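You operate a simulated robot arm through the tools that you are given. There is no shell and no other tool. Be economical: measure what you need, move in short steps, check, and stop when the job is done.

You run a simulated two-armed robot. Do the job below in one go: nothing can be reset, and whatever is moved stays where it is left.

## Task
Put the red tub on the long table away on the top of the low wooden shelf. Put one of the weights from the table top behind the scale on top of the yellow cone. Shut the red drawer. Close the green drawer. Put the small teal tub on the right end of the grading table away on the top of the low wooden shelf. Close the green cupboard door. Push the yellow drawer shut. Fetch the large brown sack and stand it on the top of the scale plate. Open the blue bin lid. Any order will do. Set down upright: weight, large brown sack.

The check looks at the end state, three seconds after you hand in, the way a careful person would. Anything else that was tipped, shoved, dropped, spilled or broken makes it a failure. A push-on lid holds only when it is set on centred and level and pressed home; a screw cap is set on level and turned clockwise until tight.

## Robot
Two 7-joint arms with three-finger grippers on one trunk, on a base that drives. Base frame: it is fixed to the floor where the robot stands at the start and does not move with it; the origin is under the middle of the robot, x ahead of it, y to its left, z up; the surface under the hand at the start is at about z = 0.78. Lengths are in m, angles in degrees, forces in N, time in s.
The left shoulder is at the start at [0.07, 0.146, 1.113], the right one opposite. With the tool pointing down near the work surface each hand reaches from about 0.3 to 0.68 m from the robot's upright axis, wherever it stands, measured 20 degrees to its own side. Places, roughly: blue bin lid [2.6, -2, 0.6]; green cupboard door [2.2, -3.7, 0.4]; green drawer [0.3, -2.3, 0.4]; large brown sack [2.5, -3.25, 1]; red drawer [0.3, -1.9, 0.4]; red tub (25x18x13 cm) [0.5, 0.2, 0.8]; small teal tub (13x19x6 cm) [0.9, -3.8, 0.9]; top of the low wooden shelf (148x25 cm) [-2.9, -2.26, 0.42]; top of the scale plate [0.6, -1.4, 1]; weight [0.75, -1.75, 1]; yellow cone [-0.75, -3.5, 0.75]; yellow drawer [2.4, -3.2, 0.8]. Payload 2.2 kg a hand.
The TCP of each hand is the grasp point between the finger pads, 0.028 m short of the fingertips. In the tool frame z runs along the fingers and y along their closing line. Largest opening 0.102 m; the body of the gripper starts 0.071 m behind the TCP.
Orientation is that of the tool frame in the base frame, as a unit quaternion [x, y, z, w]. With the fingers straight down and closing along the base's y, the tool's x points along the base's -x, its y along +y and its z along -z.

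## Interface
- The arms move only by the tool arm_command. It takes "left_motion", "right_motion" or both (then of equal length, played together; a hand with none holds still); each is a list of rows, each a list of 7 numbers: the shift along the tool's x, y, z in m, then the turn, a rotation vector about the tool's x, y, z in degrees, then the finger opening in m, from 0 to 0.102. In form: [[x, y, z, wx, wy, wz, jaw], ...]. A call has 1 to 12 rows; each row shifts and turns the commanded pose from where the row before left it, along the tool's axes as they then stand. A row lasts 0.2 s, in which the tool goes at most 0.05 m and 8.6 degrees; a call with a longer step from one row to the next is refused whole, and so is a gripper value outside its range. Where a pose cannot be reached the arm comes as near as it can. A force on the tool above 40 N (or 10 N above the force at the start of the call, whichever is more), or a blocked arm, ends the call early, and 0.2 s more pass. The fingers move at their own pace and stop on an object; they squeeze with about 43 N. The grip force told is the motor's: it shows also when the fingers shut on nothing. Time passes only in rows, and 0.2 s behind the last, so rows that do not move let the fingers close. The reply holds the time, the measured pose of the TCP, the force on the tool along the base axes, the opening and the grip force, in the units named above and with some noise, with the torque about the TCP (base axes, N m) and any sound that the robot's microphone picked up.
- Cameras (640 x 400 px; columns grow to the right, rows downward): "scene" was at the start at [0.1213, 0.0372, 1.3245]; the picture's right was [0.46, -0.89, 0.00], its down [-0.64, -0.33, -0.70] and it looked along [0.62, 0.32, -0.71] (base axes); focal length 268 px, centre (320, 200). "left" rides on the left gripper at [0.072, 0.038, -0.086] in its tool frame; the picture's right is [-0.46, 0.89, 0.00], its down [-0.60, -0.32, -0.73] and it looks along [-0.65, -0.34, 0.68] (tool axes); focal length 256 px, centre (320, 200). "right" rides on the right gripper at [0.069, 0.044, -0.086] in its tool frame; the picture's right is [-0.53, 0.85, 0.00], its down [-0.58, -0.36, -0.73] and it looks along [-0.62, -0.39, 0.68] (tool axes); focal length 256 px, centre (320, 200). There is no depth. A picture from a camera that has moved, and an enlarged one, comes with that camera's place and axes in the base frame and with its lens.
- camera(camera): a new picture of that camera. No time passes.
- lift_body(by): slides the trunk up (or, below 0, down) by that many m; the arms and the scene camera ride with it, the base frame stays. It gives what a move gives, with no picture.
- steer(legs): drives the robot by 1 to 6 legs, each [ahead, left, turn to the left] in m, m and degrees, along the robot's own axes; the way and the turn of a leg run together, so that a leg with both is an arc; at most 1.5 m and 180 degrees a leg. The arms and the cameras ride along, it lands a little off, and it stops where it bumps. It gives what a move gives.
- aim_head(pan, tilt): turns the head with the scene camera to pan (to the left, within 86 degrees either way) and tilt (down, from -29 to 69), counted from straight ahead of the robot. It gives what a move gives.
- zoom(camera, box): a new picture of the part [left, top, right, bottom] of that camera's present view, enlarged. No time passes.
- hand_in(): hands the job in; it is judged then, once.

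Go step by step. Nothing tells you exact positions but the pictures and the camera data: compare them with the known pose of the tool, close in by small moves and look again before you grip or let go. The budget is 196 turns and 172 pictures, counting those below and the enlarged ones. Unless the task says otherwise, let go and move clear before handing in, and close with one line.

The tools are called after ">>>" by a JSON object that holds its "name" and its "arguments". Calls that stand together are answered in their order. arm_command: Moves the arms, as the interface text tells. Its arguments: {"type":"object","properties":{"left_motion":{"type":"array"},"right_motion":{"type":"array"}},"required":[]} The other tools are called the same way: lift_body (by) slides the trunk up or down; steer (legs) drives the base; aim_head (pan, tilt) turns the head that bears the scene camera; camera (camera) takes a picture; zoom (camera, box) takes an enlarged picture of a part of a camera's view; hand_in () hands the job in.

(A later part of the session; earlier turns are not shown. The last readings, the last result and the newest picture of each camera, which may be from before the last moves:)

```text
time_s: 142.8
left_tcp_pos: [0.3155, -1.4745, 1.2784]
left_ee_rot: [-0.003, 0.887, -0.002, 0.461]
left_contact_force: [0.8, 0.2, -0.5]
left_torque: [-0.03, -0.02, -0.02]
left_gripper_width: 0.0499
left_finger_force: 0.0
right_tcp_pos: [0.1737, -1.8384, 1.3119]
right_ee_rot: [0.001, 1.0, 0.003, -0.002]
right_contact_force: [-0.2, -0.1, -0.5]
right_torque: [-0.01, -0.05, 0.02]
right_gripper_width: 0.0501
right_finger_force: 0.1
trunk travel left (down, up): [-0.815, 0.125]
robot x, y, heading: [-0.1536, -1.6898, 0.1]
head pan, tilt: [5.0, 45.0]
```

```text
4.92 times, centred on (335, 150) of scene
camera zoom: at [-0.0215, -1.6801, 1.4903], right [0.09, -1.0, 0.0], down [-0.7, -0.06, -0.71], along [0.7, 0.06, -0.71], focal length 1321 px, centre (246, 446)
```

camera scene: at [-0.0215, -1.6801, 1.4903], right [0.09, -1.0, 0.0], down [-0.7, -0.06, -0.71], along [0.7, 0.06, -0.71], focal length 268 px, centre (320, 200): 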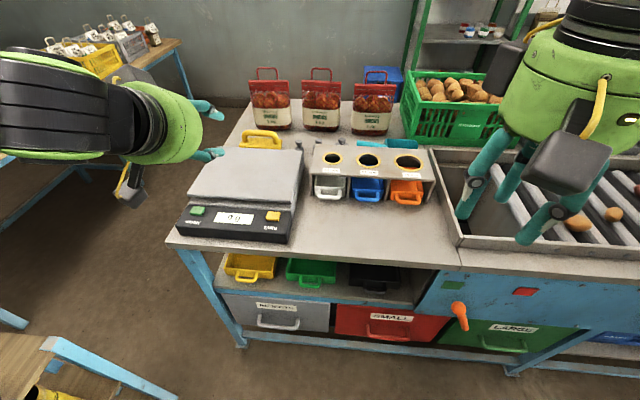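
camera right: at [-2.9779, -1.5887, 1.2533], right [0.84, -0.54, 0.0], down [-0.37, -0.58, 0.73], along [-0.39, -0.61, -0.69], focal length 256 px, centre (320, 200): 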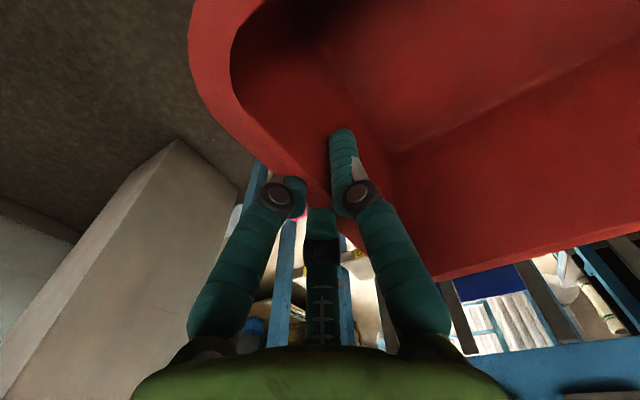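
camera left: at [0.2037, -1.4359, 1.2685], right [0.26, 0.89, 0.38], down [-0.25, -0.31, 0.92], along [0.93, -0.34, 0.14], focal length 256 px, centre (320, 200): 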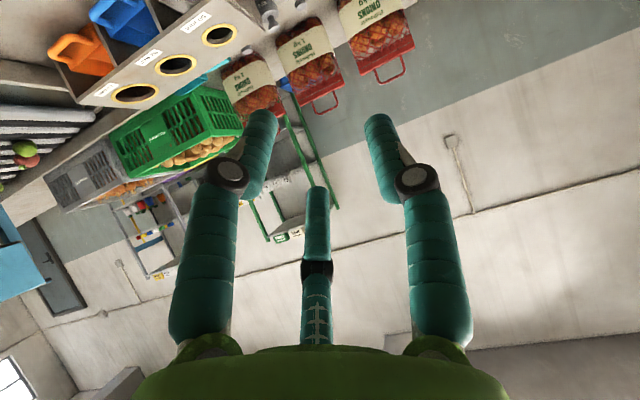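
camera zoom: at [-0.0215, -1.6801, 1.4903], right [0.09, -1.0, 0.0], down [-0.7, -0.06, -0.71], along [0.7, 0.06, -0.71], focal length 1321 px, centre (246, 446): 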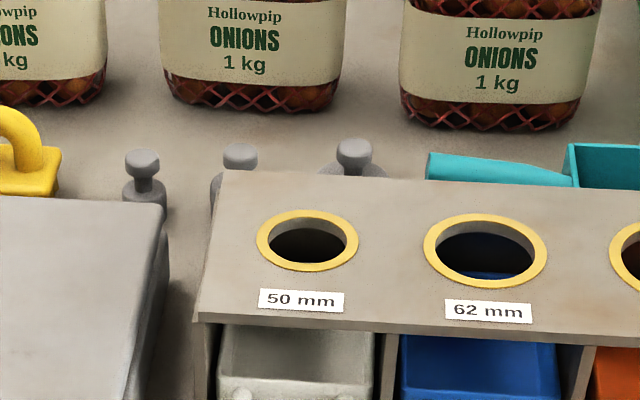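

Triangulated: the smallest weight W1 is at about (0.79, −1.534) with its knob at z 0.958. Earlier frames suggest the base front is less than 0.25 m from its axis, so I can go further in; I'll reduce the hand pitch to about 30° and close in.

>>> {"name": "arm_command", "arguments": {"left_motion": [[0, 0, 0, 0, 8, 0, 0.06], [0, 0, 0, 0, 8, 0, 0.06], [0, 0, 0, 0, 8, 0, 0.06], [0, 0, 0, 0, 0, 0, 0.06]]}}

>>> {"name": "steer", "arguments": {"legs": [[0.12, 0, 0]]}}

>>> {"name": "steer", "arguments": {"legs": [[0.06, 0, 0]]}}

>>> {"name": "camera", "arguments": {"camera": "left"}}

>>> {"name": "camera", "arguments": {"camera": "scene"}}

```text
time_s: 143.8
left_tcp_pos: [0.3158, -1.4736, 1.2786]
left_ee_rot: [-0.002, 0.964, -0.002, 0.267]
left_contact_force: [-0.5, -0.4, -0.3]
left_torque: [0.0, 0.01, 0.01]
left_gripper_width: 0.0599
left_finger_force: 0.0
right_tcp_pos: [0.1721, -1.8391, 1.3131]
right_ee_rot: [0.001, 1.0, 0.003, -0.002]
right_contact_force: [-0.6, -0.2, 0.9]
right_torque: [-0.01, -0.02, -0.01]
right_gripper_width: 0.0499
right_finger_force: 0.1
trunk travel left (down, up): [-0.815, 0.125]
robot x, y, heading: [-0.1515, -1.6883, 0.0]
head pan, tilt: [5.0, 45.0]
```

```text
time_s: 145.0
left_tcp_pos: [0.4301, -1.4733, 1.2806]
left_ee_rot: [-0.003, 0.963, -0.002, 0.269]
left_contact_force: [-0.5, 0.2, 0.3]
left_torque: [-0.02, -0.02, -0.02]
left_gripper_width: 0.0598
left_finger_force: 0.0
right_tcp_pos: [0.2882, -1.8385, 1.3139]
right_ee_rot: [0.0, 1.0, 0.003, 0.001]
right_contact_force: [0.7, -0.6, 0.8]
right_torque: [0.0, -0.02, 0.01]
right_gripper_width: 0.05
right_finger_force: 0.0
trunk travel left (down, up): [-0.815, 0.125]
robot x, y, heading: [-0.0317, -1.6866, 0.4]
head pan, tilt: [5.0, 45.0]
```

```text
time_s: 146.0
left_tcp_pos: [0.4842, -1.474, 1.2827]
left_ee_rot: [-0.002, 0.962, -0.002, 0.271]
left_contact_force: [-1.1, -0.1, -0.2]
left_torque: [-0.02, -0.1, -0.01]
left_gripper_width: 0.0599
left_finger_force: 0.0
right_tcp_pos: [0.3416, -1.8376, 1.3171]
right_ee_rot: [0.0, 1.0, 0.003, 0.002]
right_contact_force: [-1.3, 0.8, 1.1]
right_torque: [-0.02, -0.08, 0.01]
right_gripper_width: 0.05
right_finger_force: 0.0
trunk travel left (down, up): [-0.815, 0.125]
robot x, y, heading: [0.0254, -1.6902, 0.1]
head pan, tilt: [5.0, 45.0]
```

```text
121 pictures are left
camera left: at [0.3783, -1.4351, 1.318], right [0.39, 0.89, 0.24], down [0.13, -0.31, 0.94], along [0.91, -0.34, -0.24], focal length 256 px, centre (320, 200)
```

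left: 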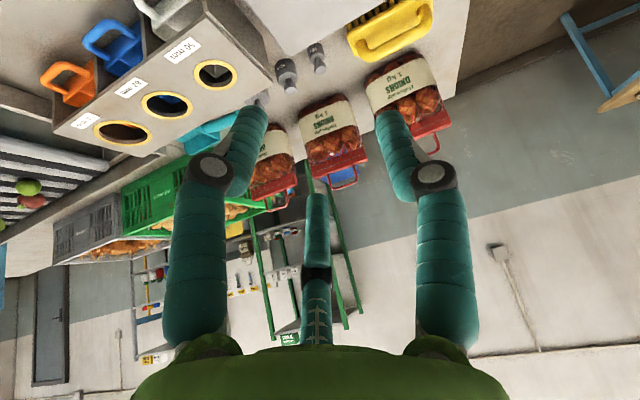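

```text
120 pictures are left
camera scene: at [0.1464, -1.6796, 1.4914], right [0.09, -1.0, 0.0], down [-0.7, -0.06, -0.71], along [0.71, 0.06, -0.7], focal length 268 px, centre (320, 200)
```

scene: 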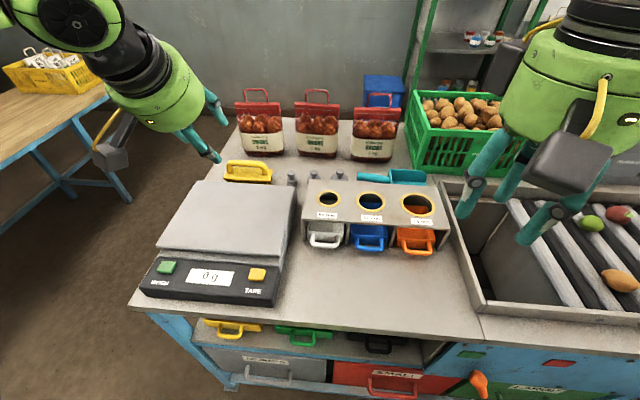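

No bump, and the weights are clear in view. I'll lower the trunk slightly and reach out to just above W1.

>>> {"name": "lift_body", "arguments": {"by": -0.1}}

>>> {"name": "arm_command", "arguments": {"left_motion": [[-0.0258, -0.0066, 0.0289, 0, 0, 0, 0.06], [-0.0258, -0.0066, 0.0289, 0, 0, 0, 0.06], [-0.0258, -0.0066, 0.0289, 0, 0, 0, 0.06], [-0.0258, -0.0066, 0.0289, 0, 0, 0, 0.06], [-0.0258, -0.0066, 0.0289, 0, 0, 0, 0.06], [-0.0258, -0.0066, 0.0289, 0, 0, 0, 0.06], [-0.0258, -0.0066, 0.0289, 0, 0, 0, 0.06], [0, 0, 0, 0, 0, 0, 0.06]]}}

>>> {"name": "camera", "arguments": {"camera": "left"}}

>>> {"name": "camera", "arguments": {"camera": "scene"}}

```text
time_s: 147.3
left_tcp_pos: [0.4941, -1.4729, 1.1794]
left_ee_rot: [-0.002, 0.963, -0.003, 0.269]
left_contact_force: [0.6, -0.4, 0.0]
left_torque: [-0.02, -0.02, -0.03]
left_gripper_width: 0.0601
left_finger_force: 0.0
right_tcp_pos: [0.3525, -1.8372, 1.2128]
right_ee_rot: [0.0, 1.0, 0.004, -0.001]
right_contact_force: [0.4, 0.2, 0.8]
right_torque: [0.0, 0.01, 0.02]
right_gripper_width: 0.0501
right_finger_force: 0.0
trunk travel left (down, up): [-0.715, 0.225]
robot x, y, heading: [0.0282, -1.6864, 0.0]
head pan, tilt: [5.0, 45.0]
```

```text
time_s: 149.1
left_tcp_pos: [0.6911, -1.48, 1.098]
left_ee_rot: [-0.002, 0.963, -0.003, 0.268]
left_contact_force: [0.0, -0.5, 0.0]
left_torque: [-0.01, 0.02, 0.02]
left_gripper_width: 0.0599
left_finger_force: 0.0
left hand out of reach, approached as far as the arm can: row 5, 6, 7
right_tcp_pos: [0.3518, -1.8377, 1.214]
right_ee_rot: [0.0, 1.0, 0.004, -0.001]
right_contact_force: [0.5, 0.3, -0.3]
right_torque: [-0.02, -0.01, -0.03]
right_gripper_width: 0.0499
right_finger_force: 0.1
trunk travel left (down, up): [-0.715, 0.225]
robot x, y, heading: [0.027, -1.6883, 0.0]
head pan, tilt: [5.0, 45.0]
```

```text
119 pictures are left
camera left: at [0.5855, -1.4408, 1.1332], right [0.4, 0.89, 0.23], down [0.14, -0.31, 0.94], along [0.91, -0.34, -0.25], focal length 256 px, centre (320, 200)
```

left: 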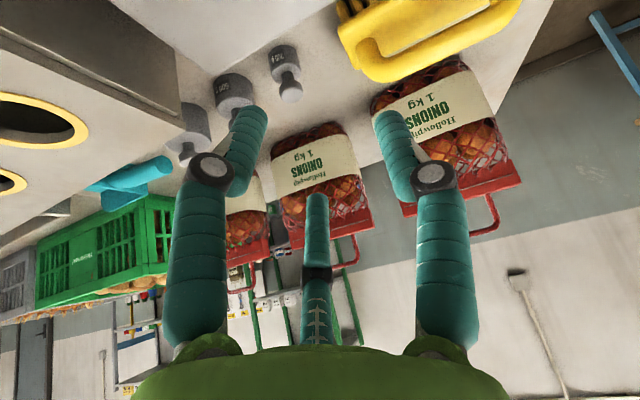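

```text
118 pictures are left
camera scene: at [0.1569, -1.6797, 1.3903], right [0.09, -1.0, 0.0], down [-0.7, -0.06, -0.71], along [0.7, 0.06, -0.71], focal length 268 px, centre (320, 200)
```

scene: 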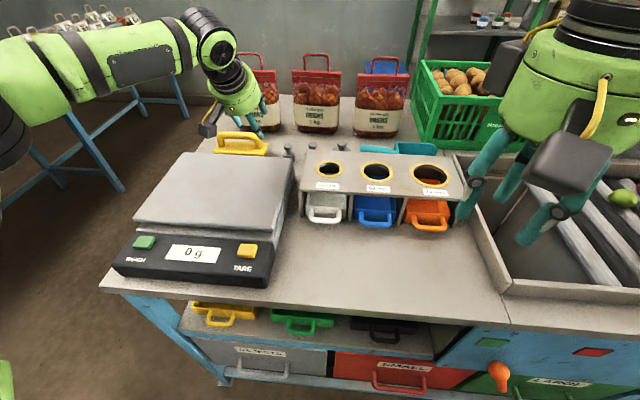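

The arm is at its limit there. I'll drive forward 3 cm more, and lower the hand while moving outward, since the reach should grow as it goes lower.

>>> {"name": "steer", "arguments": {"legs": [[0.035, 0, 0]]}}

>>> {"name": "arm_command", "arguments": {"left_motion": [[-0.012, -0.015, 0.028, 0, 0, 0, 0.06], [-0.012, -0.015, 0.028, 0, 0, 0, 0.06], [-0.01, -0.013, 0.01, 0, 0, 0, 0.06], [0, 0, 0, 0, 0, 0, 0.06]]}}

>>> {"name": "camera", "arguments": {"camera": "left"}}

```text
time_s: 149.9
left_tcp_pos: [0.7213, -1.4794, 1.1012]
left_ee_rot: [-0.001, 0.963, -0.004, 0.271]
left_contact_force: [-1.3, -0.1, 0.4]
left_torque: [-0.02, -0.03, -0.01]
left_gripper_width: 0.0601
left_finger_force: 0.1
right_tcp_pos: [0.3808, -1.8378, 1.2171]
right_ee_rot: [0.0, 1.0, 0.003, 0.002]
right_contact_force: [-1.3, -0.4, 1.5]
right_torque: [0.03, -0.05, -0.03]
right_gripper_width: 0.0497
right_finger_force: 0.0
trunk travel left (down, up): [-0.715, 0.225]
robot x, y, heading: [0.0617, -1.6867, 0.2]
head pan, tilt: [5.0, 45.0]
```

```text
time_s: 150.9
left_tcp_pos: [0.7248, -1.4781, 1.0671]
left_ee_rot: [-0.001, 0.963, -0.004, 0.27]
left_contact_force: [0.9, -0.2, -0.6]
left_torque: [0.0, -0.01, -0.03]
left_gripper_width: 0.06
left_finger_force: 0.1
left hand out of reach, approached as far as the arm can: row 1, 2, 3
right_tcp_pos: [0.3841, -1.8367, 1.2135]
right_ee_rot: [0.0, 1.0, 0.003, 0.001]
right_contact_force: [-0.1, -1.1, -0.9]
right_torque: [0.02, -0.01, -0.01]
right_gripper_width: 0.0501
right_finger_force: 0.1
trunk travel left (down, up): [-0.715, 0.225]
robot x, y, heading: [0.0632, -1.6872, 0.1]
head pan, tilt: [5.0, 45.0]
```

```text
117 pictures are left
camera left: at [0.6191, -1.4401, 1.1028], right [0.4, 0.89, 0.23], down [0.14, -0.31, 0.94], along [0.91, -0.34, -0.24], focal length 256 px, centre (320, 200)
```

left: 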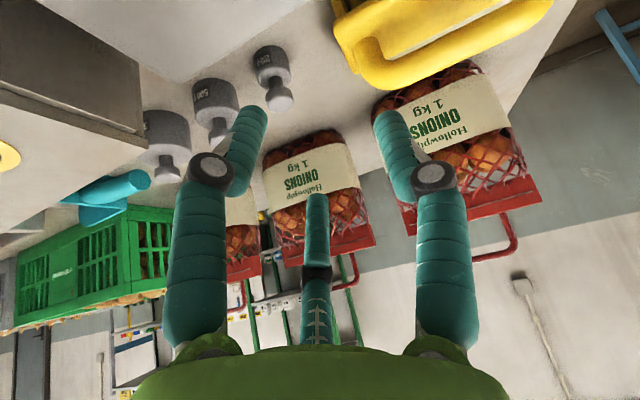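

Reach tops out at about 0.66 m, so W1 at (0.80, −1.522) isn't reachable from this side. I'll retract and go to the +y end of the table, where both the weights and the scale are within reach.

>>> {"name": "lift_body", "arguments": {"by": 0.22}}

>>> {"name": "steer", "arguments": {"legs": [[-0.5, 0, 0], [-0.75, 0, 0]]}}

>>> {"name": "arm_command", "arguments": {"left_motion": [[0.03, 0, -0.02, 0, 8, 0, 0.06], [0.03, 0, -0.02, 0, 8, 0, 0.06], [0.03, 0, -0.02, 0, 8, 0, 0.06], [0.03, 0, 0, 0, 7.3, 0, 0.06], [0.04, -0.02, 0, 0, 0, 0, 0.06], [0.04, -0.02, 0, 0, 0, 0, 0.06], [0.04, -0.02, 0, 0, 0, 0, 0.06], [0, 0, 0, 0, 0, 0, 0.06]]}}

>>> {"name": "aim_head", "arguments": {"pan": 60, "tilt": 35}}

>>> {"name": "camera", "arguments": {"camera": "scene"}}

```text
time_s: 153.3
left_tcp_pos: [0.726, -1.4779, 1.2871]
left_ee_rot: [-0.002, 0.963, -0.003, 0.269]
left_contact_force: [0.1, 0.2, 0.3]
left_torque: [0.01, 0.01, 0.0]
left_gripper_width: 0.06
left_finger_force: 0.1
right_tcp_pos: [0.3858, -1.837, 1.433]
right_ee_rot: [0.001, 1.0, 0.004, 0.001]
right_contact_force: [0.4, 0.2, 0.3]
right_torque: [-0.01, 0.0, 0.0]
right_gripper_width: 0.0499
right_finger_force: 0.1
trunk travel left (down, up): [-0.935, 0.005]
robot x, y, heading: [0.0623, -1.6874, 0.1]
head pan, tilt: [5.0, 45.0]
```

```text
time_s: 159.9
left_tcp_pos: [-0.522, -1.4825, 1.2856]
left_ee_rot: [0.003, 0.963, -0.005, 0.269]
left_contact_force: [-0.7, -0.3, -0.8]
left_torque: [0.01, 0.02, 0.02]
left_gripper_width: 0.06
left_finger_force: 0.1
right_tcp_pos: [-0.8658, -1.8402, 1.4335]
right_ee_rot: [0.004, 1.0, 0.004, -0.001]
right_contact_force: [0.5, -0.8, 0.0]
right_torque: [-0.01, -0.01, 0.01]
right_gripper_width: 0.0499
right_finger_force: 0.1
trunk travel left (down, up): [-0.935, 0.005]
robot x, y, heading: [-1.188, -1.6836, -0.3]
head pan, tilt: [5.0, 45.0]
```

```text
time_s: 161.7
left_tcp_pos: [-0.7792, -1.5413, 1.3037]
left_ee_rot: [0.003, 1.0, -0.005, 0.0]
left_contact_force: [-0.5, 0.8, 0.2]
left_torque: [0.01, 0.02, -0.01]
left_gripper_width: 0.0601
left_finger_force: 0.0
right_tcp_pos: [-0.8668, -1.8387, 1.4337]
right_ee_rot: [0.003, 1.0, 0.003, -0.001]
right_contact_force: [-0.1, 0.0, -0.6]
right_torque: [-0.03, 0.03, 0.03]
right_gripper_width: 0.0499
right_finger_force: 0.0
trunk travel left (down, up): [-0.935, 0.005]
robot x, y, heading: [-1.1897, -1.6856, -0.2]
head pan, tilt: [5.0, 45.0]
```

```text
time_s: 162.9
left_tcp_pos: [-0.7799, -1.5418, 1.3036]
left_ee_rot: [0.004, 1.0, -0.004, -0.001]
left_contact_force: [-0.3, -0.9, 0.0]
left_torque: [-0.02, 0.03, -0.01]
left_gripper_width: 0.0601
left_finger_force: 0.0
right_tcp_pos: [-0.8671, -1.8393, 1.4345]
right_ee_rot: [0.004, 1.0, 0.004, -0.001]
right_contact_force: [-0.4, -0.3, 0.2]
right_torque: [0.04, 0.01, 0.0]
right_gripper_width: 0.05
right_finger_force: 0.1
trunk travel left (down, up): [-0.935, 0.005]
robot x, y, heading: [-1.1914, -1.6856, -0.3]
head pan, tilt: [60.0, 35.0]
```

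```text
116 pictures are left
camera scene: at [-1.0968, -1.6102, 1.6252], right [0.86, -0.5, 0.0], down [-0.29, -0.5, -0.82], along [0.41, 0.71, -0.57], focal length 268 px, centre (320, 200)
```

scene: 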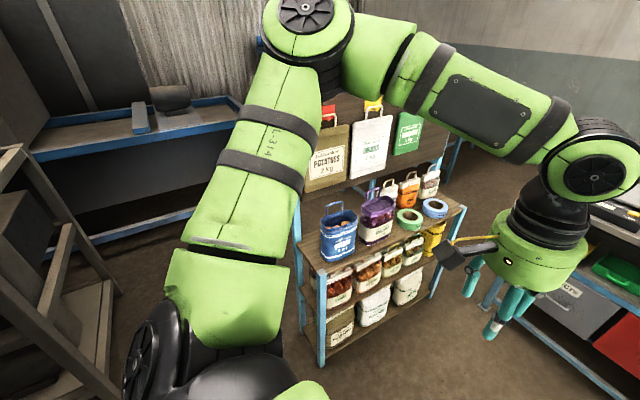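

>>> {"name": "steer", "arguments": {"legs": [[-0.14, 0, 0.3], [0, 1.27, 0]]}}

>>> {"name": "aim_head", "arguments": {"pan": -12, "tilt": 40}}

>>> {"name": "camera", "arguments": {"camera": "scene"}}

```text
time_s: 170.3
left_tcp_pos: [-0.9153, -0.2772, 1.304]
left_ee_rot: [0.007, 1.0, -0.003, -0.001]
left_contact_force: [-0.1, -0.5, -0.1]
left_torque: [0.0, 0.0, 0.0]
left_gripper_width: 0.0602
left_finger_force: 0.1
right_tcp_pos: [-1.0019, -0.5754, 1.4343]
right_ee_rot: [0.007, 1.0, 0.003, 0.0]
right_contact_force: [0.2, -0.5, -0.1]
right_torque: [0.01, 0.01, 0.02]
right_gripper_width: 0.05
right_finger_force: 0.0
trunk travel left (down, up): [-0.935, 0.005]
robot x, y, heading: [-1.3252, -0.4184, -0.5]
head pan, tilt: [60.0, 35.0]
```

```text
time_s: 171.7
left_tcp_pos: [-0.9148, -0.2751, 1.3034]
left_ee_rot: [0.007, 1.0, -0.003, -0.002]
left_contact_force: [-0.4, 0.2, -0.3]
left_torque: [-0.02, 0.01, 0.01]
left_gripper_width: 0.0599
left_finger_force: 0.1
right_tcp_pos: [-1.0025, -0.5726, 1.4349]
right_ee_rot: [0.007, 1.0, 0.003, 0.001]
right_contact_force: [0.7, 0.9, 0.5]
right_torque: [-0.04, -0.03, 0.02]
right_gripper_width: 0.0496
right_finger_force: 0.0
trunk travel left (down, up): [-0.935, 0.005]
robot x, y, heading: [-1.3273, -0.4169, -0.6]
head pan, tilt: [-12.0, 40.0]
```

```text
115 pictures are left
camera scene: at [-1.1934, -0.4363, 1.6176], right [-0.22, -0.98, 0.0], down [-0.63, 0.14, -0.77], along [0.75, -0.17, -0.64], focal length 268 px, centre (320, 200)
```

scene: 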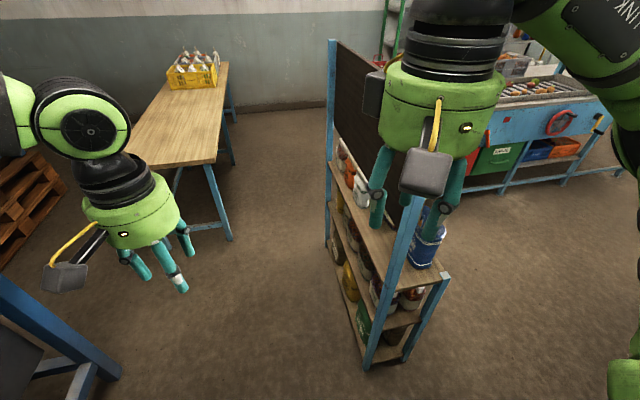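

The gap is wide enough at base level. I'll drive through to the +y end of the grading table and turn to face −y.

>>> {"name": "steer", "arguments": {"legs": [[1.4, 0, 0.6], [0.3, -0.1, 0], [0.42, -0.1, 0], [0, 0, -90]]}}

>>> {"name": "aim_head", "arguments": {"pan": 0, "tilt": 50}}

>>> {"name": "camera", "arguments": {"camera": "scene"}}

```text
time_s: 186.5
left_tcp_pos: [0.9459, -1.03, 1.3045]
left_ee_rot: [0.708, 0.706, -0.002, -0.004]
left_contact_force: [-0.7, -0.5, -0.7]
left_torque: [0.01, 0.01, 0.01]
left_gripper_width: 0.0602
left_finger_force: 0.1
right_tcp_pos: [0.6482, -0.9439, 1.4346]
right_ee_rot: [0.709, 0.705, 0.003, 0.002]
right_contact_force: [1.2, -0.1, 0.9]
right_torque: [-0.03, 0.0, -0.01]
right_gripper_width: 0.0499
right_finger_force: 0.0
trunk travel left (down, up): [-0.935, 0.005]
robot x, y, heading: [0.7991, -0.623, -90.2]
head pan, tilt: [-12.0, 40.0]
```

```text
time_s: 187.2
left_tcp_pos: [0.9465, -1.0296, 1.3035]
left_ee_rot: [0.708, 0.706, -0.002, -0.004]
left_contact_force: [0.3, 0.3, 0.1]
left_torque: [-0.03, -0.01, -0.01]
left_gripper_width: 0.06
left_finger_force: 0.0
right_tcp_pos: [0.6487, -0.9434, 1.4347]
right_ee_rot: [0.708, 0.706, 0.003, 0.002]
right_contact_force: [-0.6, 0.0, -1.2]
right_torque: [0.0, -0.04, 0.04]
right_gripper_width: 0.0502
right_finger_force: 0.1
trunk travel left (down, up): [-0.935, 0.005]
robot x, y, heading: [0.8027, -0.6194, -90.4]
head pan, tilt: [0.0, 50.0]
```

```text
114 pictures are left
camera scene: at [0.8001, -0.7463, 1.6035], right [-1.0, 0.0, 0.0], down [0.0, 0.77, -0.64], along [0.0, -0.64, -0.77], focal length 268 px, centre (320, 200)
```

scene: 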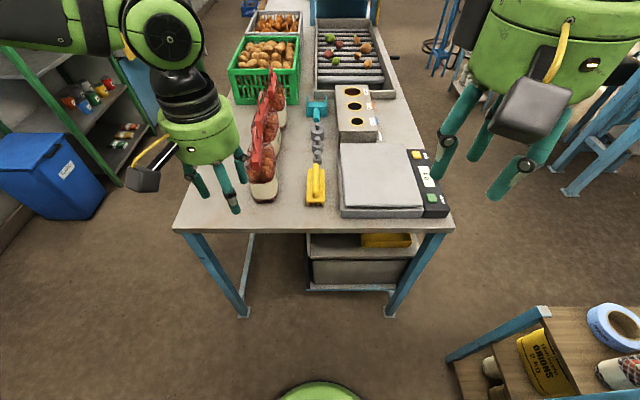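

>>> {"name": "zoom", "arguments": {"camera": "scene", "box": [260, 90, 400, 220]}}

```text
3.08 times, centred on (330, 155) of scene
camera zoom: at [0.8001, -0.7463, 1.6035], right [-1.0, 0.0, 0.0], down [0.0, 0.77, -0.64], along [0.0, -0.64, -0.77], focal length 826 px, centre (289, 338)
```

zoom: 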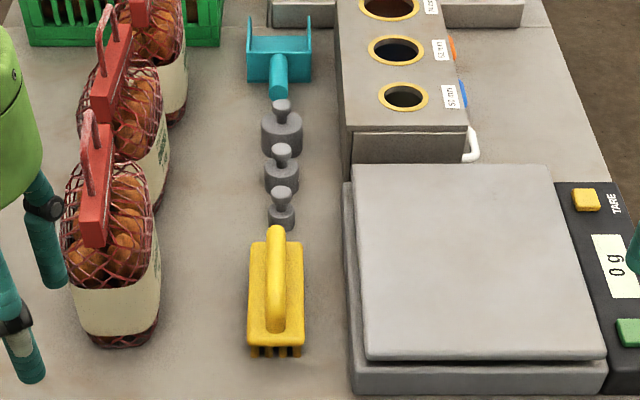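

W1 (200 g) is at about (0.809, −1.503), standing free between the brush and W2. I'll move in and hover the left hand over it.

>>> {"name": "steer", "arguments": {"legs": [[0.25, -0.1, 0.3]]}}

>>> {"name": "arm_command", "arguments": {"left_motion": [[-0.035, -0.005, 0.03, 0, 0, 0, 0.06], [-0.035, -0.005, 0.03, 0, 0, 0, 0.06], [-0.035, -0.005, 0.03, 0, 0, 0, 0.06], [-0.035, -0.005, 0.03, 0, 0, 0, 0.06], [-0.035, -0.005, 0.03, 0, 0, 0, 0.06], [-0.03, -0.005, 0.03, 0, 0, 0, 0.06], [0, 0, 0, 0, 0, 0, 0.06]]}}

>>> {"name": "camera", "arguments": {"camera": "left"}}

>>> {"name": "camera", "arguments": {"camera": "scene"}}

```text
time_s: 189.1
left_tcp_pos: [0.8495, -1.2751, 1.3048]
left_ee_rot: [0.708, 0.707, -0.004, -0.003]
left_contact_force: [0.4, 0.3, 0.6]
left_torque: [-0.06, -0.01, 0.0]
left_gripper_width: 0.0598
left_finger_force: 0.1
right_tcp_pos: [0.5512, -1.1883, 1.4348]
right_ee_rot: [0.708, 0.707, 0.001, 0.003]
right_contact_force: [1.5, 0.1, 1.1]
right_torque: [-0.05, 0.02, -0.02]
right_gripper_width: 0.0499
right_finger_force: 0.0
trunk travel left (down, up): [-0.935, 0.005]
robot x, y, heading: [0.7026, -0.8685, -89.9]
head pan, tilt: [0.0, 50.0]
```

```text
time_s: 190.7
left_tcp_pos: [0.9017, -1.3898, 1.1659]
left_ee_rot: [0.708, 0.707, -0.003, -0.003]
left_contact_force: [0.2, 0.3, 0.1]
left_torque: [0.01, 0.02, -0.01]
left_gripper_width: 0.06
left_finger_force: 0.1
left hand out of reach, approached as far as the arm can: row 3, 4, 5, 6
right_tcp_pos: [0.5504, -1.1921, 1.4346]
right_ee_rot: [0.708, 0.706, 0.003, 0.002]
right_contact_force: [0.1, 0.4, -0.1]
right_torque: [0.04, -0.02, 0.03]
right_gripper_width: 0.05
right_finger_force: 0.1
trunk travel left (down, up): [-0.935, 0.005]
robot x, y, heading: [0.6991, -0.8662, -89.9]
head pan, tilt: [0.0, 50.0]
```

```text
112 pictures are left
camera left: at [0.9404, -1.3178, 1.2517], right [0.88, -0.47, -0.01], down [-0.31, -0.6, 0.73], along [-0.35, -0.65, -0.68], focal length 256 px, centre (320, 200)
```

left: 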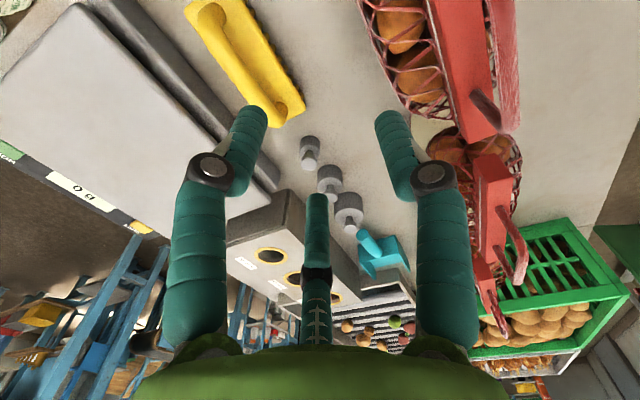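

```text
111 pictures are left
camera scene: at [0.701, -0.9944, 1.6035], right [-1.0, 0.0, 0.0], down [0.0, 0.77, -0.64], along [0.0, -0.64, -0.77], focal length 268 px, centre (320, 200)
```

scene: 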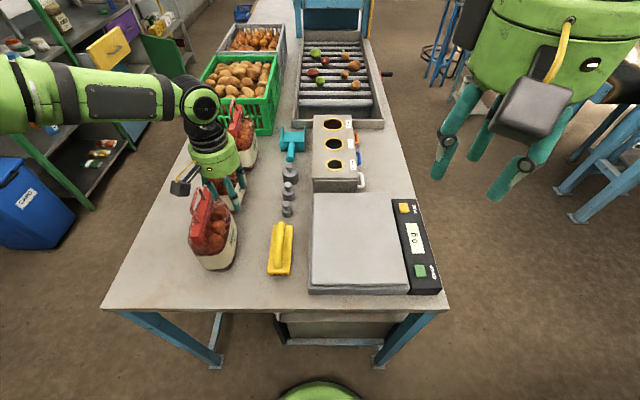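

The hand drifted sideways at its reach limit. I'll raise it back up, lower the trunk so the arm geometry suits, and try again.

>>> {"name": "arm_command", "arguments": {"left_motion": [[0, 0, -0.04, 0, 0, 0, 0.06], [0, 0, -0.04, 0, 0, 0, 0.06], [0.02, 0, -0.04, 0, 0, 0, 0.06], [0.02, -0.04, -0.02, 0, 0, 0, 0.06], [0.02, -0.04, 0, 0, 0, 0, 0.06], [0, 0, 0, 0, 0, 0, 0.06]]}}

>>> {"name": "lift_body", "arguments": {"by": -0.16}}

>>> {"name": "arm_command", "arguments": {"left_motion": [[-0.035, 0, 0, 0, 0, 0, 0.06], [-0.035, 0, 0, 0, 0, 0, 0.06], [-0.035, 0, 0, 0, 0, 0, 0.06], [-0.035, 0, 0, 0, 0, 0, 0.06], [0, 0, 0, 0, 0, 0, 0.06]]}}

>>> {"name": "camera", "arguments": {"camera": "scene"}}

```text
time_s: 192.1
left_tcp_pos: [0.8236, -1.3301, 1.3052]
left_ee_rot: [0.707, 0.707, -0.002, -0.003]
left_contact_force: [0.6, 0.7, 0.4]
left_torque: [-0.01, 0.03, 0.0]
left_gripper_width: 0.06
left_finger_force: 0.0
right_tcp_pos: [0.5517, -1.1937, 1.434]
right_ee_rot: [0.708, 0.706, 0.001, 0.001]
right_contact_force: [-0.1, 0.2, 0.1]
right_torque: [-0.04, 0.04, 0.03]
right_gripper_width: 0.0497
right_finger_force: 0.1
trunk travel left (down, up): [-0.935, 0.005]
robot x, y, heading: [0.7003, -0.8668, -89.9]
head pan, tilt: [0.0, 50.0]
```

```text
time_s: 194.0
left_tcp_pos: [0.8218, -1.3311, 1.1479]
left_ee_rot: [0.708, 0.707, -0.002, -0.002]
left_contact_force: [0.3, -0.1, -0.8]
left_torque: [-0.02, 0.02, 0.01]
left_gripper_width: 0.0596
left_finger_force: 0.0
right_tcp_pos: [0.5506, -1.1918, 1.2737]
right_ee_rot: [0.708, 0.707, 0.002, 0.002]
right_contact_force: [0.6, -0.7, 0.2]
right_torque: [-0.03, 0.01, 0.04]
right_gripper_width: 0.0499
right_finger_force: 0.1
trunk travel left (down, up): [-0.775, 0.165]
robot x, y, heading: [0.6999, -0.8698, -89.8]
head pan, tilt: [0.0, 50.0]
```

```text
time_s: 195.2
left_tcp_pos: [0.8853, -1.4066, 1.1402]
left_ee_rot: [0.708, 0.706, -0.003, -0.003]
left_contact_force: [-0.1, 0.4, 0.4]
left_torque: [0.03, -0.03, 0.0]
left_gripper_width: 0.06
left_finger_force: 0.0
left hand out of reach, approached as far as the arm can: row 1, 2, 3, 4
right_tcp_pos: [0.5499, -1.1917, 1.2741]
right_ee_rot: [0.708, 0.706, 0.003, 0.002]
right_contact_force: [0.0, -0.3, -0.1]
right_torque: [-0.03, 0.01, 0.03]
right_gripper_width: 0.0501
right_finger_force: 0.1
trunk travel left (down, up): [-0.775, 0.165]
robot x, y, heading: [0.6988, -0.8667, -90.0]
head pan, tilt: [0.0, 50.0]
```

```text
110 pictures are left
camera scene: at [0.7011, -0.9947, 1.4435], right [-1.0, 0.0, 0.0], down [0.0, 0.77, -0.64], along [0.0, -0.64, -0.77], focal length 268 px, centre (320, 200)
```

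scene: 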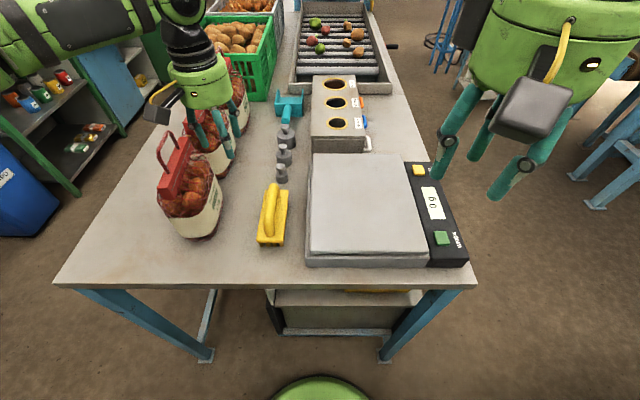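

Reach is better when the target lies more to the arm's own side. I'll raise the hand clear of the onion sacks, turn the robot about 18° to the right and retry.

>>> {"name": "arm_command", "arguments": {"left_motion": [[0, 0, -0.04, 0, 0, 0, 0.06], [0, 0, -0.04, 0, 0, 0, 0.06], [0, 0, -0.04, 0, 0, 0, 0.06], [0, 0, 0, 0, 0, 0, 0.06]]}}

>>> {"name": "steer", "arguments": {"legs": [[0, 0, -18]]}}

>>> {"name": "camera", "arguments": {"camera": "scene"}}

```text
time_s: 196.2
left_tcp_pos: [0.9174, -1.3881, 1.2629]
left_ee_rot: [0.707, 0.707, -0.003, -0.004]
left_contact_force: [-0.3, -0.1, -0.6]
left_torque: [-0.01, 0.0, 0.02]
left_gripper_width: 0.0601
left_finger_force: 0.1
left hand out of reach, approached as far as the arm can: row 1, 2, 3
right_tcp_pos: [0.5504, -1.1927, 1.2741]
right_ee_rot: [0.708, 0.706, 0.002, 0.003]
right_contact_force: [-0.1, 0.0, 0.6]
right_torque: [-0.03, 0.02, -0.03]
right_gripper_width: 0.0501
right_finger_force: 0.0
trunk travel left (down, up): [-0.775, 0.165]
robot x, y, heading: [0.702, -0.868, -89.8]
head pan, tilt: [0.0, 50.0]
```

```text
time_s: 197.6
left_tcp_pos: [0.7458, -1.4306, 1.2636]
left_ee_rot: [0.81, 0.587, -0.002, -0.003]
left_contact_force: [0.2, -0.1, -0.6]
left_torque: [0.01, 0.03, 0.02]
left_gripper_width: 0.0601
left_finger_force: 0.1
right_tcp_pos: [0.4583, -1.1303, 1.2744]
right_ee_rot: [0.809, 0.587, 0.001, 0.003]
right_contact_force: [0.9, -0.3, 0.2]
right_torque: [0.02, 0.03, -0.04]
right_gripper_width: 0.05
right_finger_force: 0.0
trunk travel left (down, up): [-0.775, 0.165]
robot x, y, heading: [0.7013, -0.8695, -108.0]
head pan, tilt: [0.0, 50.0]
```

```text
109 pictures are left
camera scene: at [0.6631, -0.9894, 1.4434], right [-0.95, 0.31, 0.0], down [0.24, 0.73, -0.64], along [-0.2, -0.61, -0.77], focal length 268 px, centre (320, 200)
```

scene: 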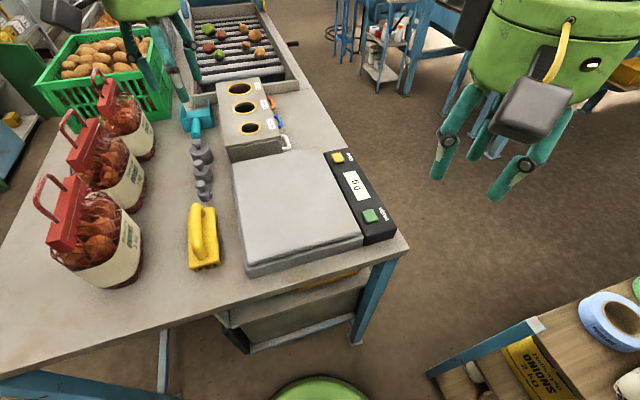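

>>> {"name": "arm_command", "arguments": {"left_motion": [[-0.0098, 0.0164, 0.03, 0, 0, 0, 0.06], [-0.0098, 0.0164, 0.03, 0, 0, 0, 0.06], [-0.0098, 0.0164, 0.03, 0, 0, 0, 0.06], [-0.0098, 0.0164, 0.03, 0, 0, 0, 0.06], [-0.0098, 0.0164, 0.03, 0, 0, 0, 0.06], [0, 0, 0, 0, 0, 0, 0.06]]}}

>>> {"name": "camera", "arguments": {"camera": "left"}}

```text
time_s: 199.0
left_tcp_pos: [0.8083, -1.5023, 1.1127]
left_ee_rot: [0.81, 0.587, -0.002, -0.002]
left_contact_force: [-0.8, 0.1, 0.9]
left_torque: [0.0, -0.04, 0.02]
left_gripper_width: 0.0599
left_finger_force: 0.0
right_tcp_pos: [0.4579, -1.1294, 1.2744]
right_ee_rot: [0.809, 0.587, 0.002, 0.003]
right_contact_force: [-0.5, -0.3, -0.3]
right_torque: [-0.01, -0.04, -0.02]
right_gripper_width: 0.0501
right_finger_force: 0.0
trunk travel left (down, up): [-0.775, 0.165]
robot x, y, heading: [0.6987, -0.8694, -108.0]
head pan, tilt: [0.0, 50.0]
```

```text
108 pictures are left
camera left: at [0.8665, -1.4448, 1.1987], right [0.7, -0.72, -0.01], down [-0.48, -0.48, 0.73], along [-0.53, -0.51, -0.68], focal length 256 px, centre (320, 200)
```

left: 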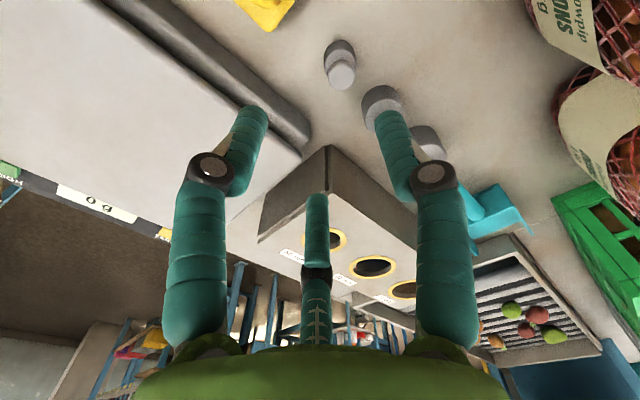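

Reached. W1 sits about 1.3 cm from the hand axis, so I'll correct that and descend in two stages.

>>> {"name": "arm_command", "arguments": {"left_motion": [[-0.0083, 0.01, 0.02, 0, 0, 0, 0.06], [0, 0, 0.03, 0, 0, 0, 0.06], [0, 0, 0.03, 0, 0, 0, 0.06], [0, 0, 0.02, 0, 0, 0, 0.06], [0, 0, 0, 0, 0, 0, 0.06]]}}

>>> {"name": "camera", "arguments": {"camera": "left"}}

```text
time_s: 200.2
left_tcp_pos: [0.8144, -1.5104, 1.0131]
left_ee_rot: [0.809, 0.587, -0.003, -0.004]
left_contact_force: [-0.5, -0.8, -0.2]
left_torque: [-0.01, -0.03, -0.01]
left_gripper_width: 0.0599
left_finger_force: 0.1
right_tcp_pos: [0.4581, -1.1297, 1.2742]
right_ee_rot: [0.81, 0.587, 0.002, 0.003]
right_contact_force: [0.3, -0.8, 0.0]
right_torque: [0.01, -0.03, -0.02]
right_gripper_width: 0.0501
right_finger_force: 0.1
trunk travel left (down, up): [-0.775, 0.165]
robot x, y, heading: [0.6991, -0.8666, -107.7]
head pan, tilt: [0.0, 50.0]
```

```text
107 pictures are left
camera left: at [0.8747, -1.4532, 1.0984], right [0.7, -0.72, -0.01], down [-0.48, -0.48, 0.73], along [-0.53, -0.51, -0.68], focal length 256 px, centre (320, 200)
```

left: 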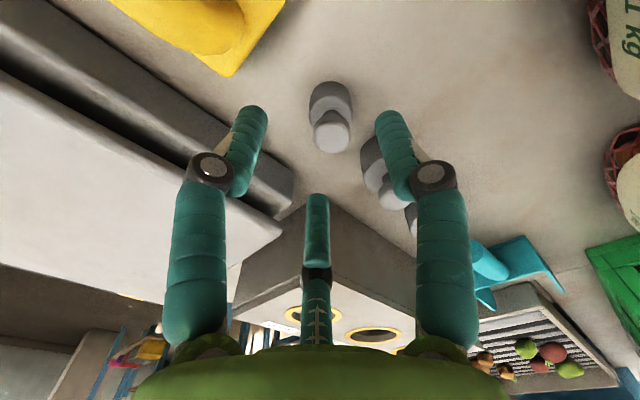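

>>> {"name": "arm_command", "arguments": {"left_motion": [[-0.0028, 0.0053, 0.02, 0, 0, 0, 0.06], [0, 0, 0.02, 0, 0, 0, 0.06], [0, 0, 0.02, 0, 0, 0, 0.06], [0, 0, 0, 0, 0, 0, 0.06]]}}

>>> {"name": "camera", "arguments": {"camera": "left"}}

```text
time_s: 201.2
left_tcp_pos: [0.8271, -1.4959, 0.9731]
left_ee_rot: [0.809, 0.588, -0.011, 0.003]
left_contact_force: [-1.3, -9.6, 34.2]
left_torque: [-1.3, 1.13, 0.34]
left_gripper_width: 0.0769
left_finger_force: 11.5
left hand out of reach, approached as far as the arm can: row 1, 2, 3
right_tcp_pos: [0.4562, -1.126, 1.2746]
right_ee_rot: [0.81, 0.587, 0.001, 0.004]
right_contact_force: [0.5, -0.4, 0.3]
right_torque: [0.01, 0.01, 0.05]
right_gripper_width: 0.05
right_finger_force: 0.1
trunk travel left (down, up): [-0.775, 0.165]
robot x, y, heading: [0.7024, -0.8679, -107.9]
head pan, tilt: [0.0, 50.0]
```

```text
106 pictures are left
camera left: at [0.8872, -1.4374, 1.0579], right [0.7, -0.71, 0.0], down [-0.48, -0.46, 0.75], along [-0.53, -0.52, -0.67], focal length 256 px, centre (320, 200)
```

left: 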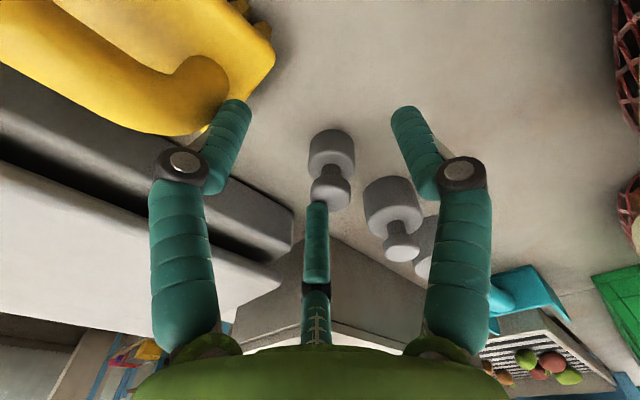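

A finger has landed on the yellow brush because the hand drifted at its reach limit. I'll raise straight away.

>>> {"name": "arm_command", "arguments": {"left_motion": [[0, 0, -0.02, 0, 0, 0, 0.06], [0, 0, -0.02, 0, 0, 0, 0.06], [0, 0, -0.02, 0, 0, 0, 0.06], [0, 0, 0, 0, 0, 0, 0.06]]}}

>>> {"name": "camera", "arguments": {"camera": "left"}}

>>> {"name": "camera", "arguments": {"camera": "scene"}}

```text
time_s: 202.2
left_tcp_pos: [0.8303, -1.4947, 1.0255]
left_ee_rot: [0.81, 0.587, -0.001, -0.006]
left_contact_force: [0.9, 1.2, 0.2]
left_torque: [0.05, 0.0, 0.02]
left_gripper_width: 0.0601
left_finger_force: 0.0
right_tcp_pos: [0.4582, -1.132, 1.2742]
right_ee_rot: [0.81, 0.587, 0.001, 0.002]
right_contact_force: [0.0, -0.4, 0.4]
right_torque: [0.01, 0.01, 0.0]
right_gripper_width: 0.0497
right_finger_force: 0.1
trunk travel left (down, up): [-0.775, 0.165]
robot x, y, heading: [0.704, -0.8684, -108.0]
head pan, tilt: [0.0, 50.0]
```

```text
105 pictures are left
camera left: at [0.8908, -1.437, 1.1108], right [0.7, -0.72, -0.01], down [-0.48, -0.48, 0.73], along [-0.53, -0.51, -0.68], focal length 256 px, centre (320, 200)
```

left: 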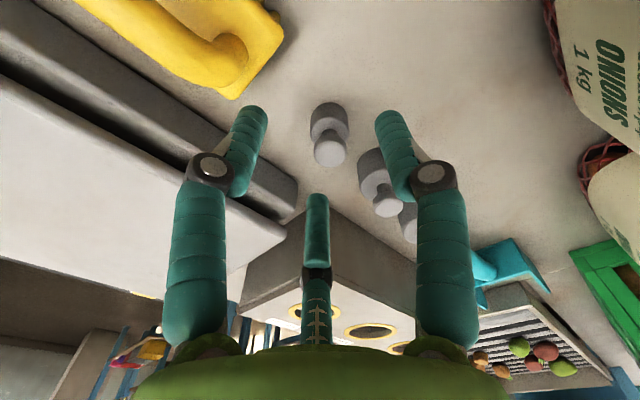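

```text
104 pictures are left
camera scene: at [0.6625, -0.9897, 1.4433], right [-0.95, 0.31, 0.0], down [0.24, 0.73, -0.64], along [-0.2, -0.61, -0.77], focal length 268 px, centre (320, 200)
```

scene: 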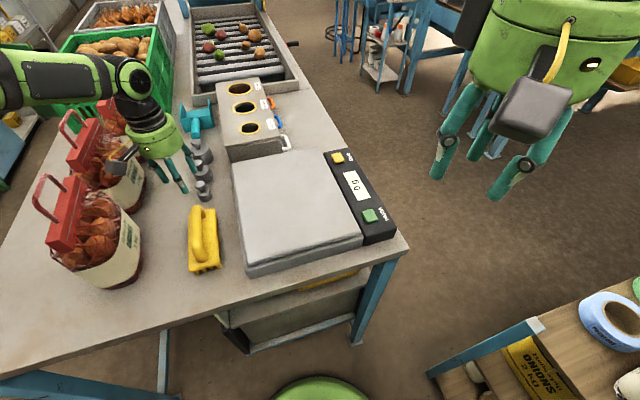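

The brush and weight look unmoved. I'll recentre over W1 at this height, then lower using the trunk so the arm keeps its reachable shape.

>>> {"name": "arm_command", "arguments": {"left_motion": [[-0.011, -0.002, 0, 0, 0, 0, 0.05], [-0.01, -0.001, 0, 0, 0, 0, 0.05], [0, 0, 0, 0, 0, 0, 0.05]]}}

>>> {"name": "lift_body", "arguments": {"by": -0.045}}

>>> {"name": "camera", "arguments": {"camera": "left"}}

```text
time_s: 203.0
left_tcp_pos: [0.822, -1.5112, 1.0252]
left_ee_rot: [0.809, 0.587, -0.003, -0.004]
left_contact_force: [-0.4, 1.0, 0.5]
left_torque: [-0.01, -0.02, 0.02]
left_gripper_width: 0.0498
left_finger_force: 0.1
right_tcp_pos: [0.458, -1.1303, 1.2746]
right_ee_rot: [0.81, 0.587, 0.002, 0.004]
right_contact_force: [0.7, -0.3, 0.1]
right_torque: [0.03, -0.01, 0.01]
right_gripper_width: 0.0501
right_finger_force: 0.2
trunk travel left (down, up): [-0.775, 0.165]
robot x, y, heading: [0.7037, -0.8688, -108.0]
head pan, tilt: [0.0, 50.0]
```

```text
time_s: 203.9
left_tcp_pos: [0.8215, -1.5121, 0.9803]
left_ee_rot: [0.809, 0.587, -0.002, -0.003]
left_contact_force: [-0.7, 0.0, 0.8]
left_torque: [-0.03, 0.02, 0.01]
left_gripper_width: 0.0498
left_finger_force: 0.1
right_tcp_pos: [0.4583, -1.1299, 1.2294]
right_ee_rot: [0.81, 0.586, 0.002, 0.003]
right_contact_force: [0.2, 0.1, 0.0]
right_torque: [0.01, 0.02, -0.01]
right_gripper_width: 0.0501
right_finger_force: 0.0
trunk travel left (down, up): [-0.73, 0.21]
robot x, y, heading: [0.7014, -0.8661, -107.8]
head pan, tilt: [0.0, 50.0]
```

```text
103 pictures are left
camera left: at [0.8811, -1.4558, 1.0663], right [0.7, -0.72, -0.01], down [-0.48, -0.48, 0.73], along [-0.53, -0.51, -0.68], focal length 256 px, centre (320, 200)
```

left: 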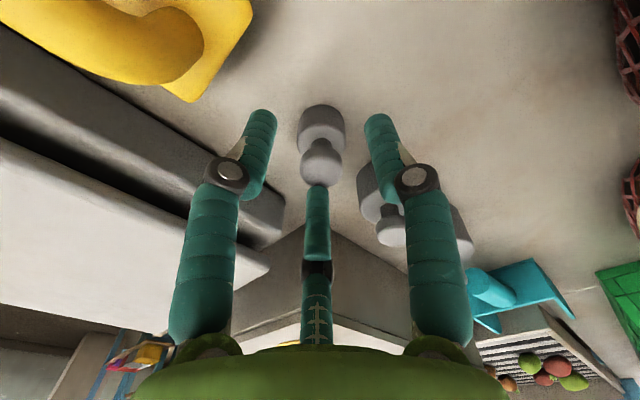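

Alignment is now good. I'll lower 3 cm with the trunk and grip.

>>> {"name": "lift_body", "arguments": {"by": -0.03}}

>>> {"name": "camera", "arguments": {"camera": "left"}}

```text
time_s: 204.6
left_tcp_pos: [0.8234, -1.5145, 0.9461]
left_ee_rot: [0.809, 0.588, 0.001, -0.006]
left_contact_force: [0.8, 0.9, -0.6]
left_torque: [-0.02, 0.02, 0.0]
left_gripper_width: 0.0564
left_finger_force: 0.2
right_tcp_pos: [0.4591, -1.1318, 1.198]
right_ee_rot: [0.81, 0.587, 0.002, 0.001]
right_contact_force: [0.6, -0.1, 0.1]
right_torque: [0.01, 0.04, -0.02]
right_gripper_width: 0.0502
right_finger_force: 0.0
trunk travel left (down, up): [-0.7, 0.24]
robot x, y, heading: [0.7007, -0.8679, -108.0]
head pan, tilt: [0.0, 50.0]
```

```text
102 pictures are left
camera left: at [0.8836, -1.4569, 1.0329], right [0.7, -0.72, -0.01], down [-0.49, -0.48, 0.73], along [-0.53, -0.5, -0.69], focal length 256 px, centre (320, 200)
```

left: 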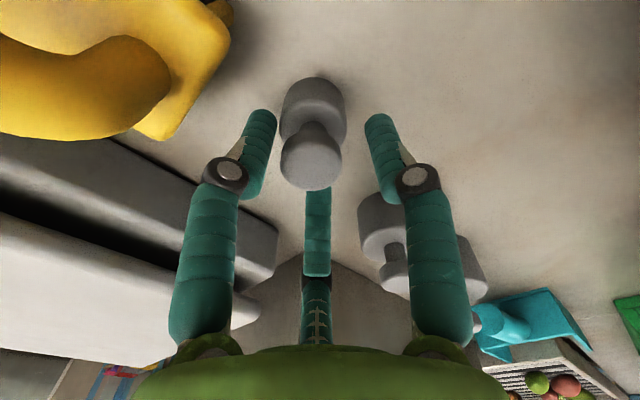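

>>> {"name": "arm_command", "arguments": {"left_motion": [[0, 0, 0, 0, 0, 0, 0.03], [0, 0, 0, 0, 0, 0, 0.01], [0, 0, 0, 0, 0, 0, 0.0], [0, 0, 0, 0, 0, 0, 0.0]]}}

>>> {"name": "camera", "arguments": {"camera": "left"}}

```text
time_s: 205.6
left_tcp_pos: [0.8215, -1.5139, 0.9499]
left_ee_rot: [0.809, 0.587, -0.002, -0.005]
left_contact_force: [-0.5, 0.5, -0.1]
left_torque: [-0.02, 0.03, 0.03]
left_gripper_width: 0.0393
left_finger_force: 43.0
right_tcp_pos: [0.4565, -1.1304, 1.1988]
right_ee_rot: [0.81, 0.587, 0.001, 0.002]
right_contact_force: [-0.6, -0.9, -0.2]
right_torque: [0.01, 0.01, 0.0]
right_gripper_width: 0.0496
right_finger_force: 0.0
trunk travel left (down, up): [-0.7, 0.24]
robot x, y, heading: [0.6995, -0.8663, -108.1]
head pan, tilt: [0.0, 50.0]
```

```text
101 pictures are left
camera left: at [0.8812, -1.4568, 1.0356], right [0.7, -0.72, -0.01], down [-0.48, -0.48, 0.73], along [-0.53, -0.51, -0.68], focal length 256 px, centre (320, 200)
```

left: 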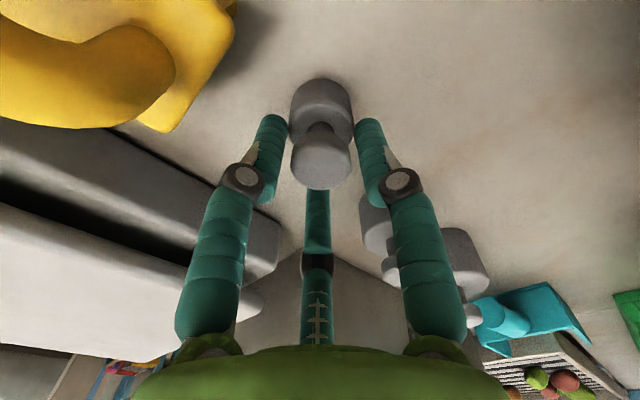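

W1 is gripped: 39 mm wide, 43 N. I'll lift with the trunk and check.

>>> {"name": "lift_body", "arguments": {"by": 0.2}}

>>> {"name": "camera", "arguments": {"camera": "left"}}

>>> {"name": "camera", "arguments": {"camera": "scene"}}

```text
time_s: 207.8
left_tcp_pos: [0.8212, -1.5137, 1.1509]
left_ee_rot: [0.81, 0.586, -0.002, -0.004]
left_contact_force: [-0.7, 0.1, -2.7]
left_torque: [-0.02, 0.08, 0.02]
left_gripper_width: 0.0392
left_finger_force: 43.0
right_tcp_pos: [0.4579, -1.1309, 1.3987]
right_ee_rot: [0.809, 0.587, 0.002, 0.003]
right_contact_force: [-1.2, 0.2, 0.2]
right_torque: [0.01, -0.01, 0.01]
right_gripper_width: 0.0501
right_finger_force: 0.1
trunk travel left (down, up): [-0.9, 0.04]
robot x, y, heading: [0.7049, -0.8682, -108.0]
head pan, tilt: [0.0, 50.0]
```

```text
100 pictures are left
camera left: at [0.8812, -1.4566, 1.2357], right [0.7, -0.72, -0.01], down [-0.48, -0.48, 0.73], along [-0.53, -0.51, -0.68], focal length 256 px, centre (320, 200)
```

left: 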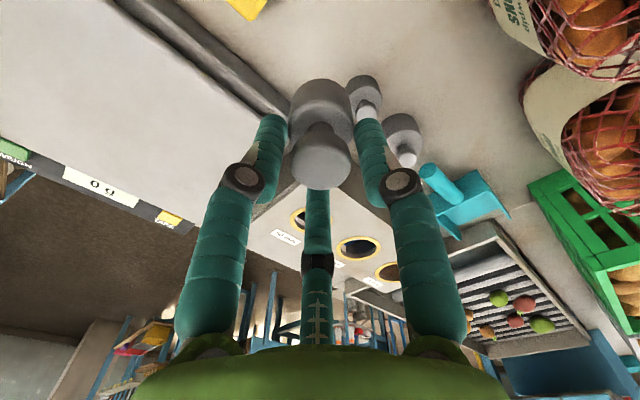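

```text
99 pictures are left
camera scene: at [0.6622, -0.9895, 1.5683], right [-0.95, 0.31, 0.0], down [0.24, 0.73, -0.64], along [-0.2, -0.61, -0.77], focal length 268 px, centre (320, 200)
```

scene: 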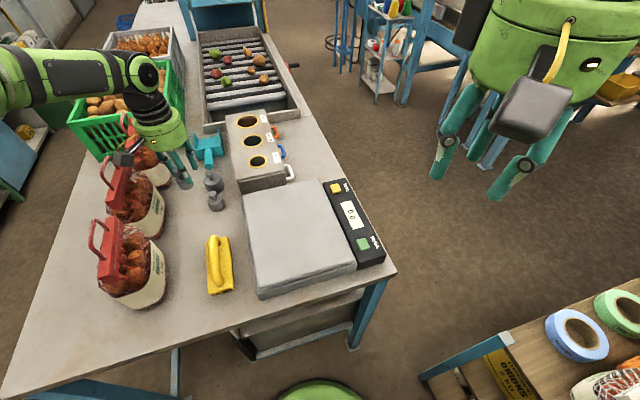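

The weight is held and the other two still stand. I'll back away without crossing the onion sacks, then tuck the arm and face +x for the return through the gap.

>>> {"name": "steer", "arguments": {"legs": [[-0.23, -0.12, 0]]}}

>>> {"name": "arm_command", "arguments": {"left_motion": [[0.03, 0, -0.03, 0, 0, 0, 0], [0.03, 0, -0.03, 0, 0, 0, 0], [0.03, 0, -0.03, 0, 0, 0, 0], [0.03, 0, -0.03, 0, 0, 0, 0], [0.03, 0, -0.03, 0, 0, 0, 0], [0.03, 0, -0.01, 0, 0, 0, 0], [0, 0, 0, 0, 0, 0, 0]]}}

>>> {"name": "lift_body", "arguments": {"by": 0.035}}

```text
time_s: 209.6
left_tcp_pos: [0.7813, -1.2608, 1.1486]
left_ee_rot: [0.809, 0.587, -0.001, -0.004]
left_contact_force: [1.0, 0.6, -2.8]
left_torque: [0.03, 0.01, 0.0]
left_gripper_width: 0.0393
left_finger_force: 42.3
right_tcp_pos: [0.4169, -0.8792, 1.3983]
right_ee_rot: [0.81, 0.587, 0.003, 0.002]
right_contact_force: [0.3, -1.0, 0.1]
right_torque: [0.02, 0.01, -0.02]
right_gripper_width: 0.0499
right_finger_force: 0.1
trunk travel left (down, up): [-0.9, 0.04]
robot x, y, heading: [0.6589, -0.6125, -107.9]
head pan, tilt: [0.0, 50.0]
```

```text
time_s: 211.2
left_tcp_pos: [0.8368, -1.0884, 1.3104]
left_ee_rot: [0.809, 0.587, -0.002, -0.003]
left_contact_force: [-0.2, -0.1, -1.4]
left_torque: [-0.02, 0.05, 0.01]
left_gripper_width: 0.0392
left_finger_force: 42.8
right_tcp_pos: [0.4165, -0.8757, 1.3988]
right_ee_rot: [0.809, 0.588, 0.002, 0.002]
right_contact_force: [0.0, 0.7, -0.2]
right_torque: [0.03, 0.03, -0.01]
right_gripper_width: 0.0501
right_finger_force: 0.0
trunk travel left (down, up): [-0.9, 0.04]
robot x, y, heading: [0.6604, -0.6113, -108.0]
head pan, tilt: [0.0, 50.0]
```

```text
time_s: 212.0
left_tcp_pos: [0.8365, -1.088, 1.3453]
left_ee_rot: [0.809, 0.587, -0.001, -0.003]
left_contact_force: [1.1, 0.4, -2.0]
left_torque: [0.0, -0.01, 0.02]
left_gripper_width: 0.0392
left_finger_force: 42.7
right_tcp_pos: [0.4172, -0.8753, 1.4348]
right_ee_rot: [0.81, 0.587, 0.002, 0.003]
right_contact_force: [-1.2, -0.4, -0.5]
right_torque: [0.0, 0.02, -0.02]
right_gripper_width: 0.0499
right_finger_force: 0.1
trunk travel left (down, up): [-0.935, 0.005]
robot x, y, heading: [0.6594, -0.6148, -107.7]
head pan, tilt: [0.0, 50.0]
```

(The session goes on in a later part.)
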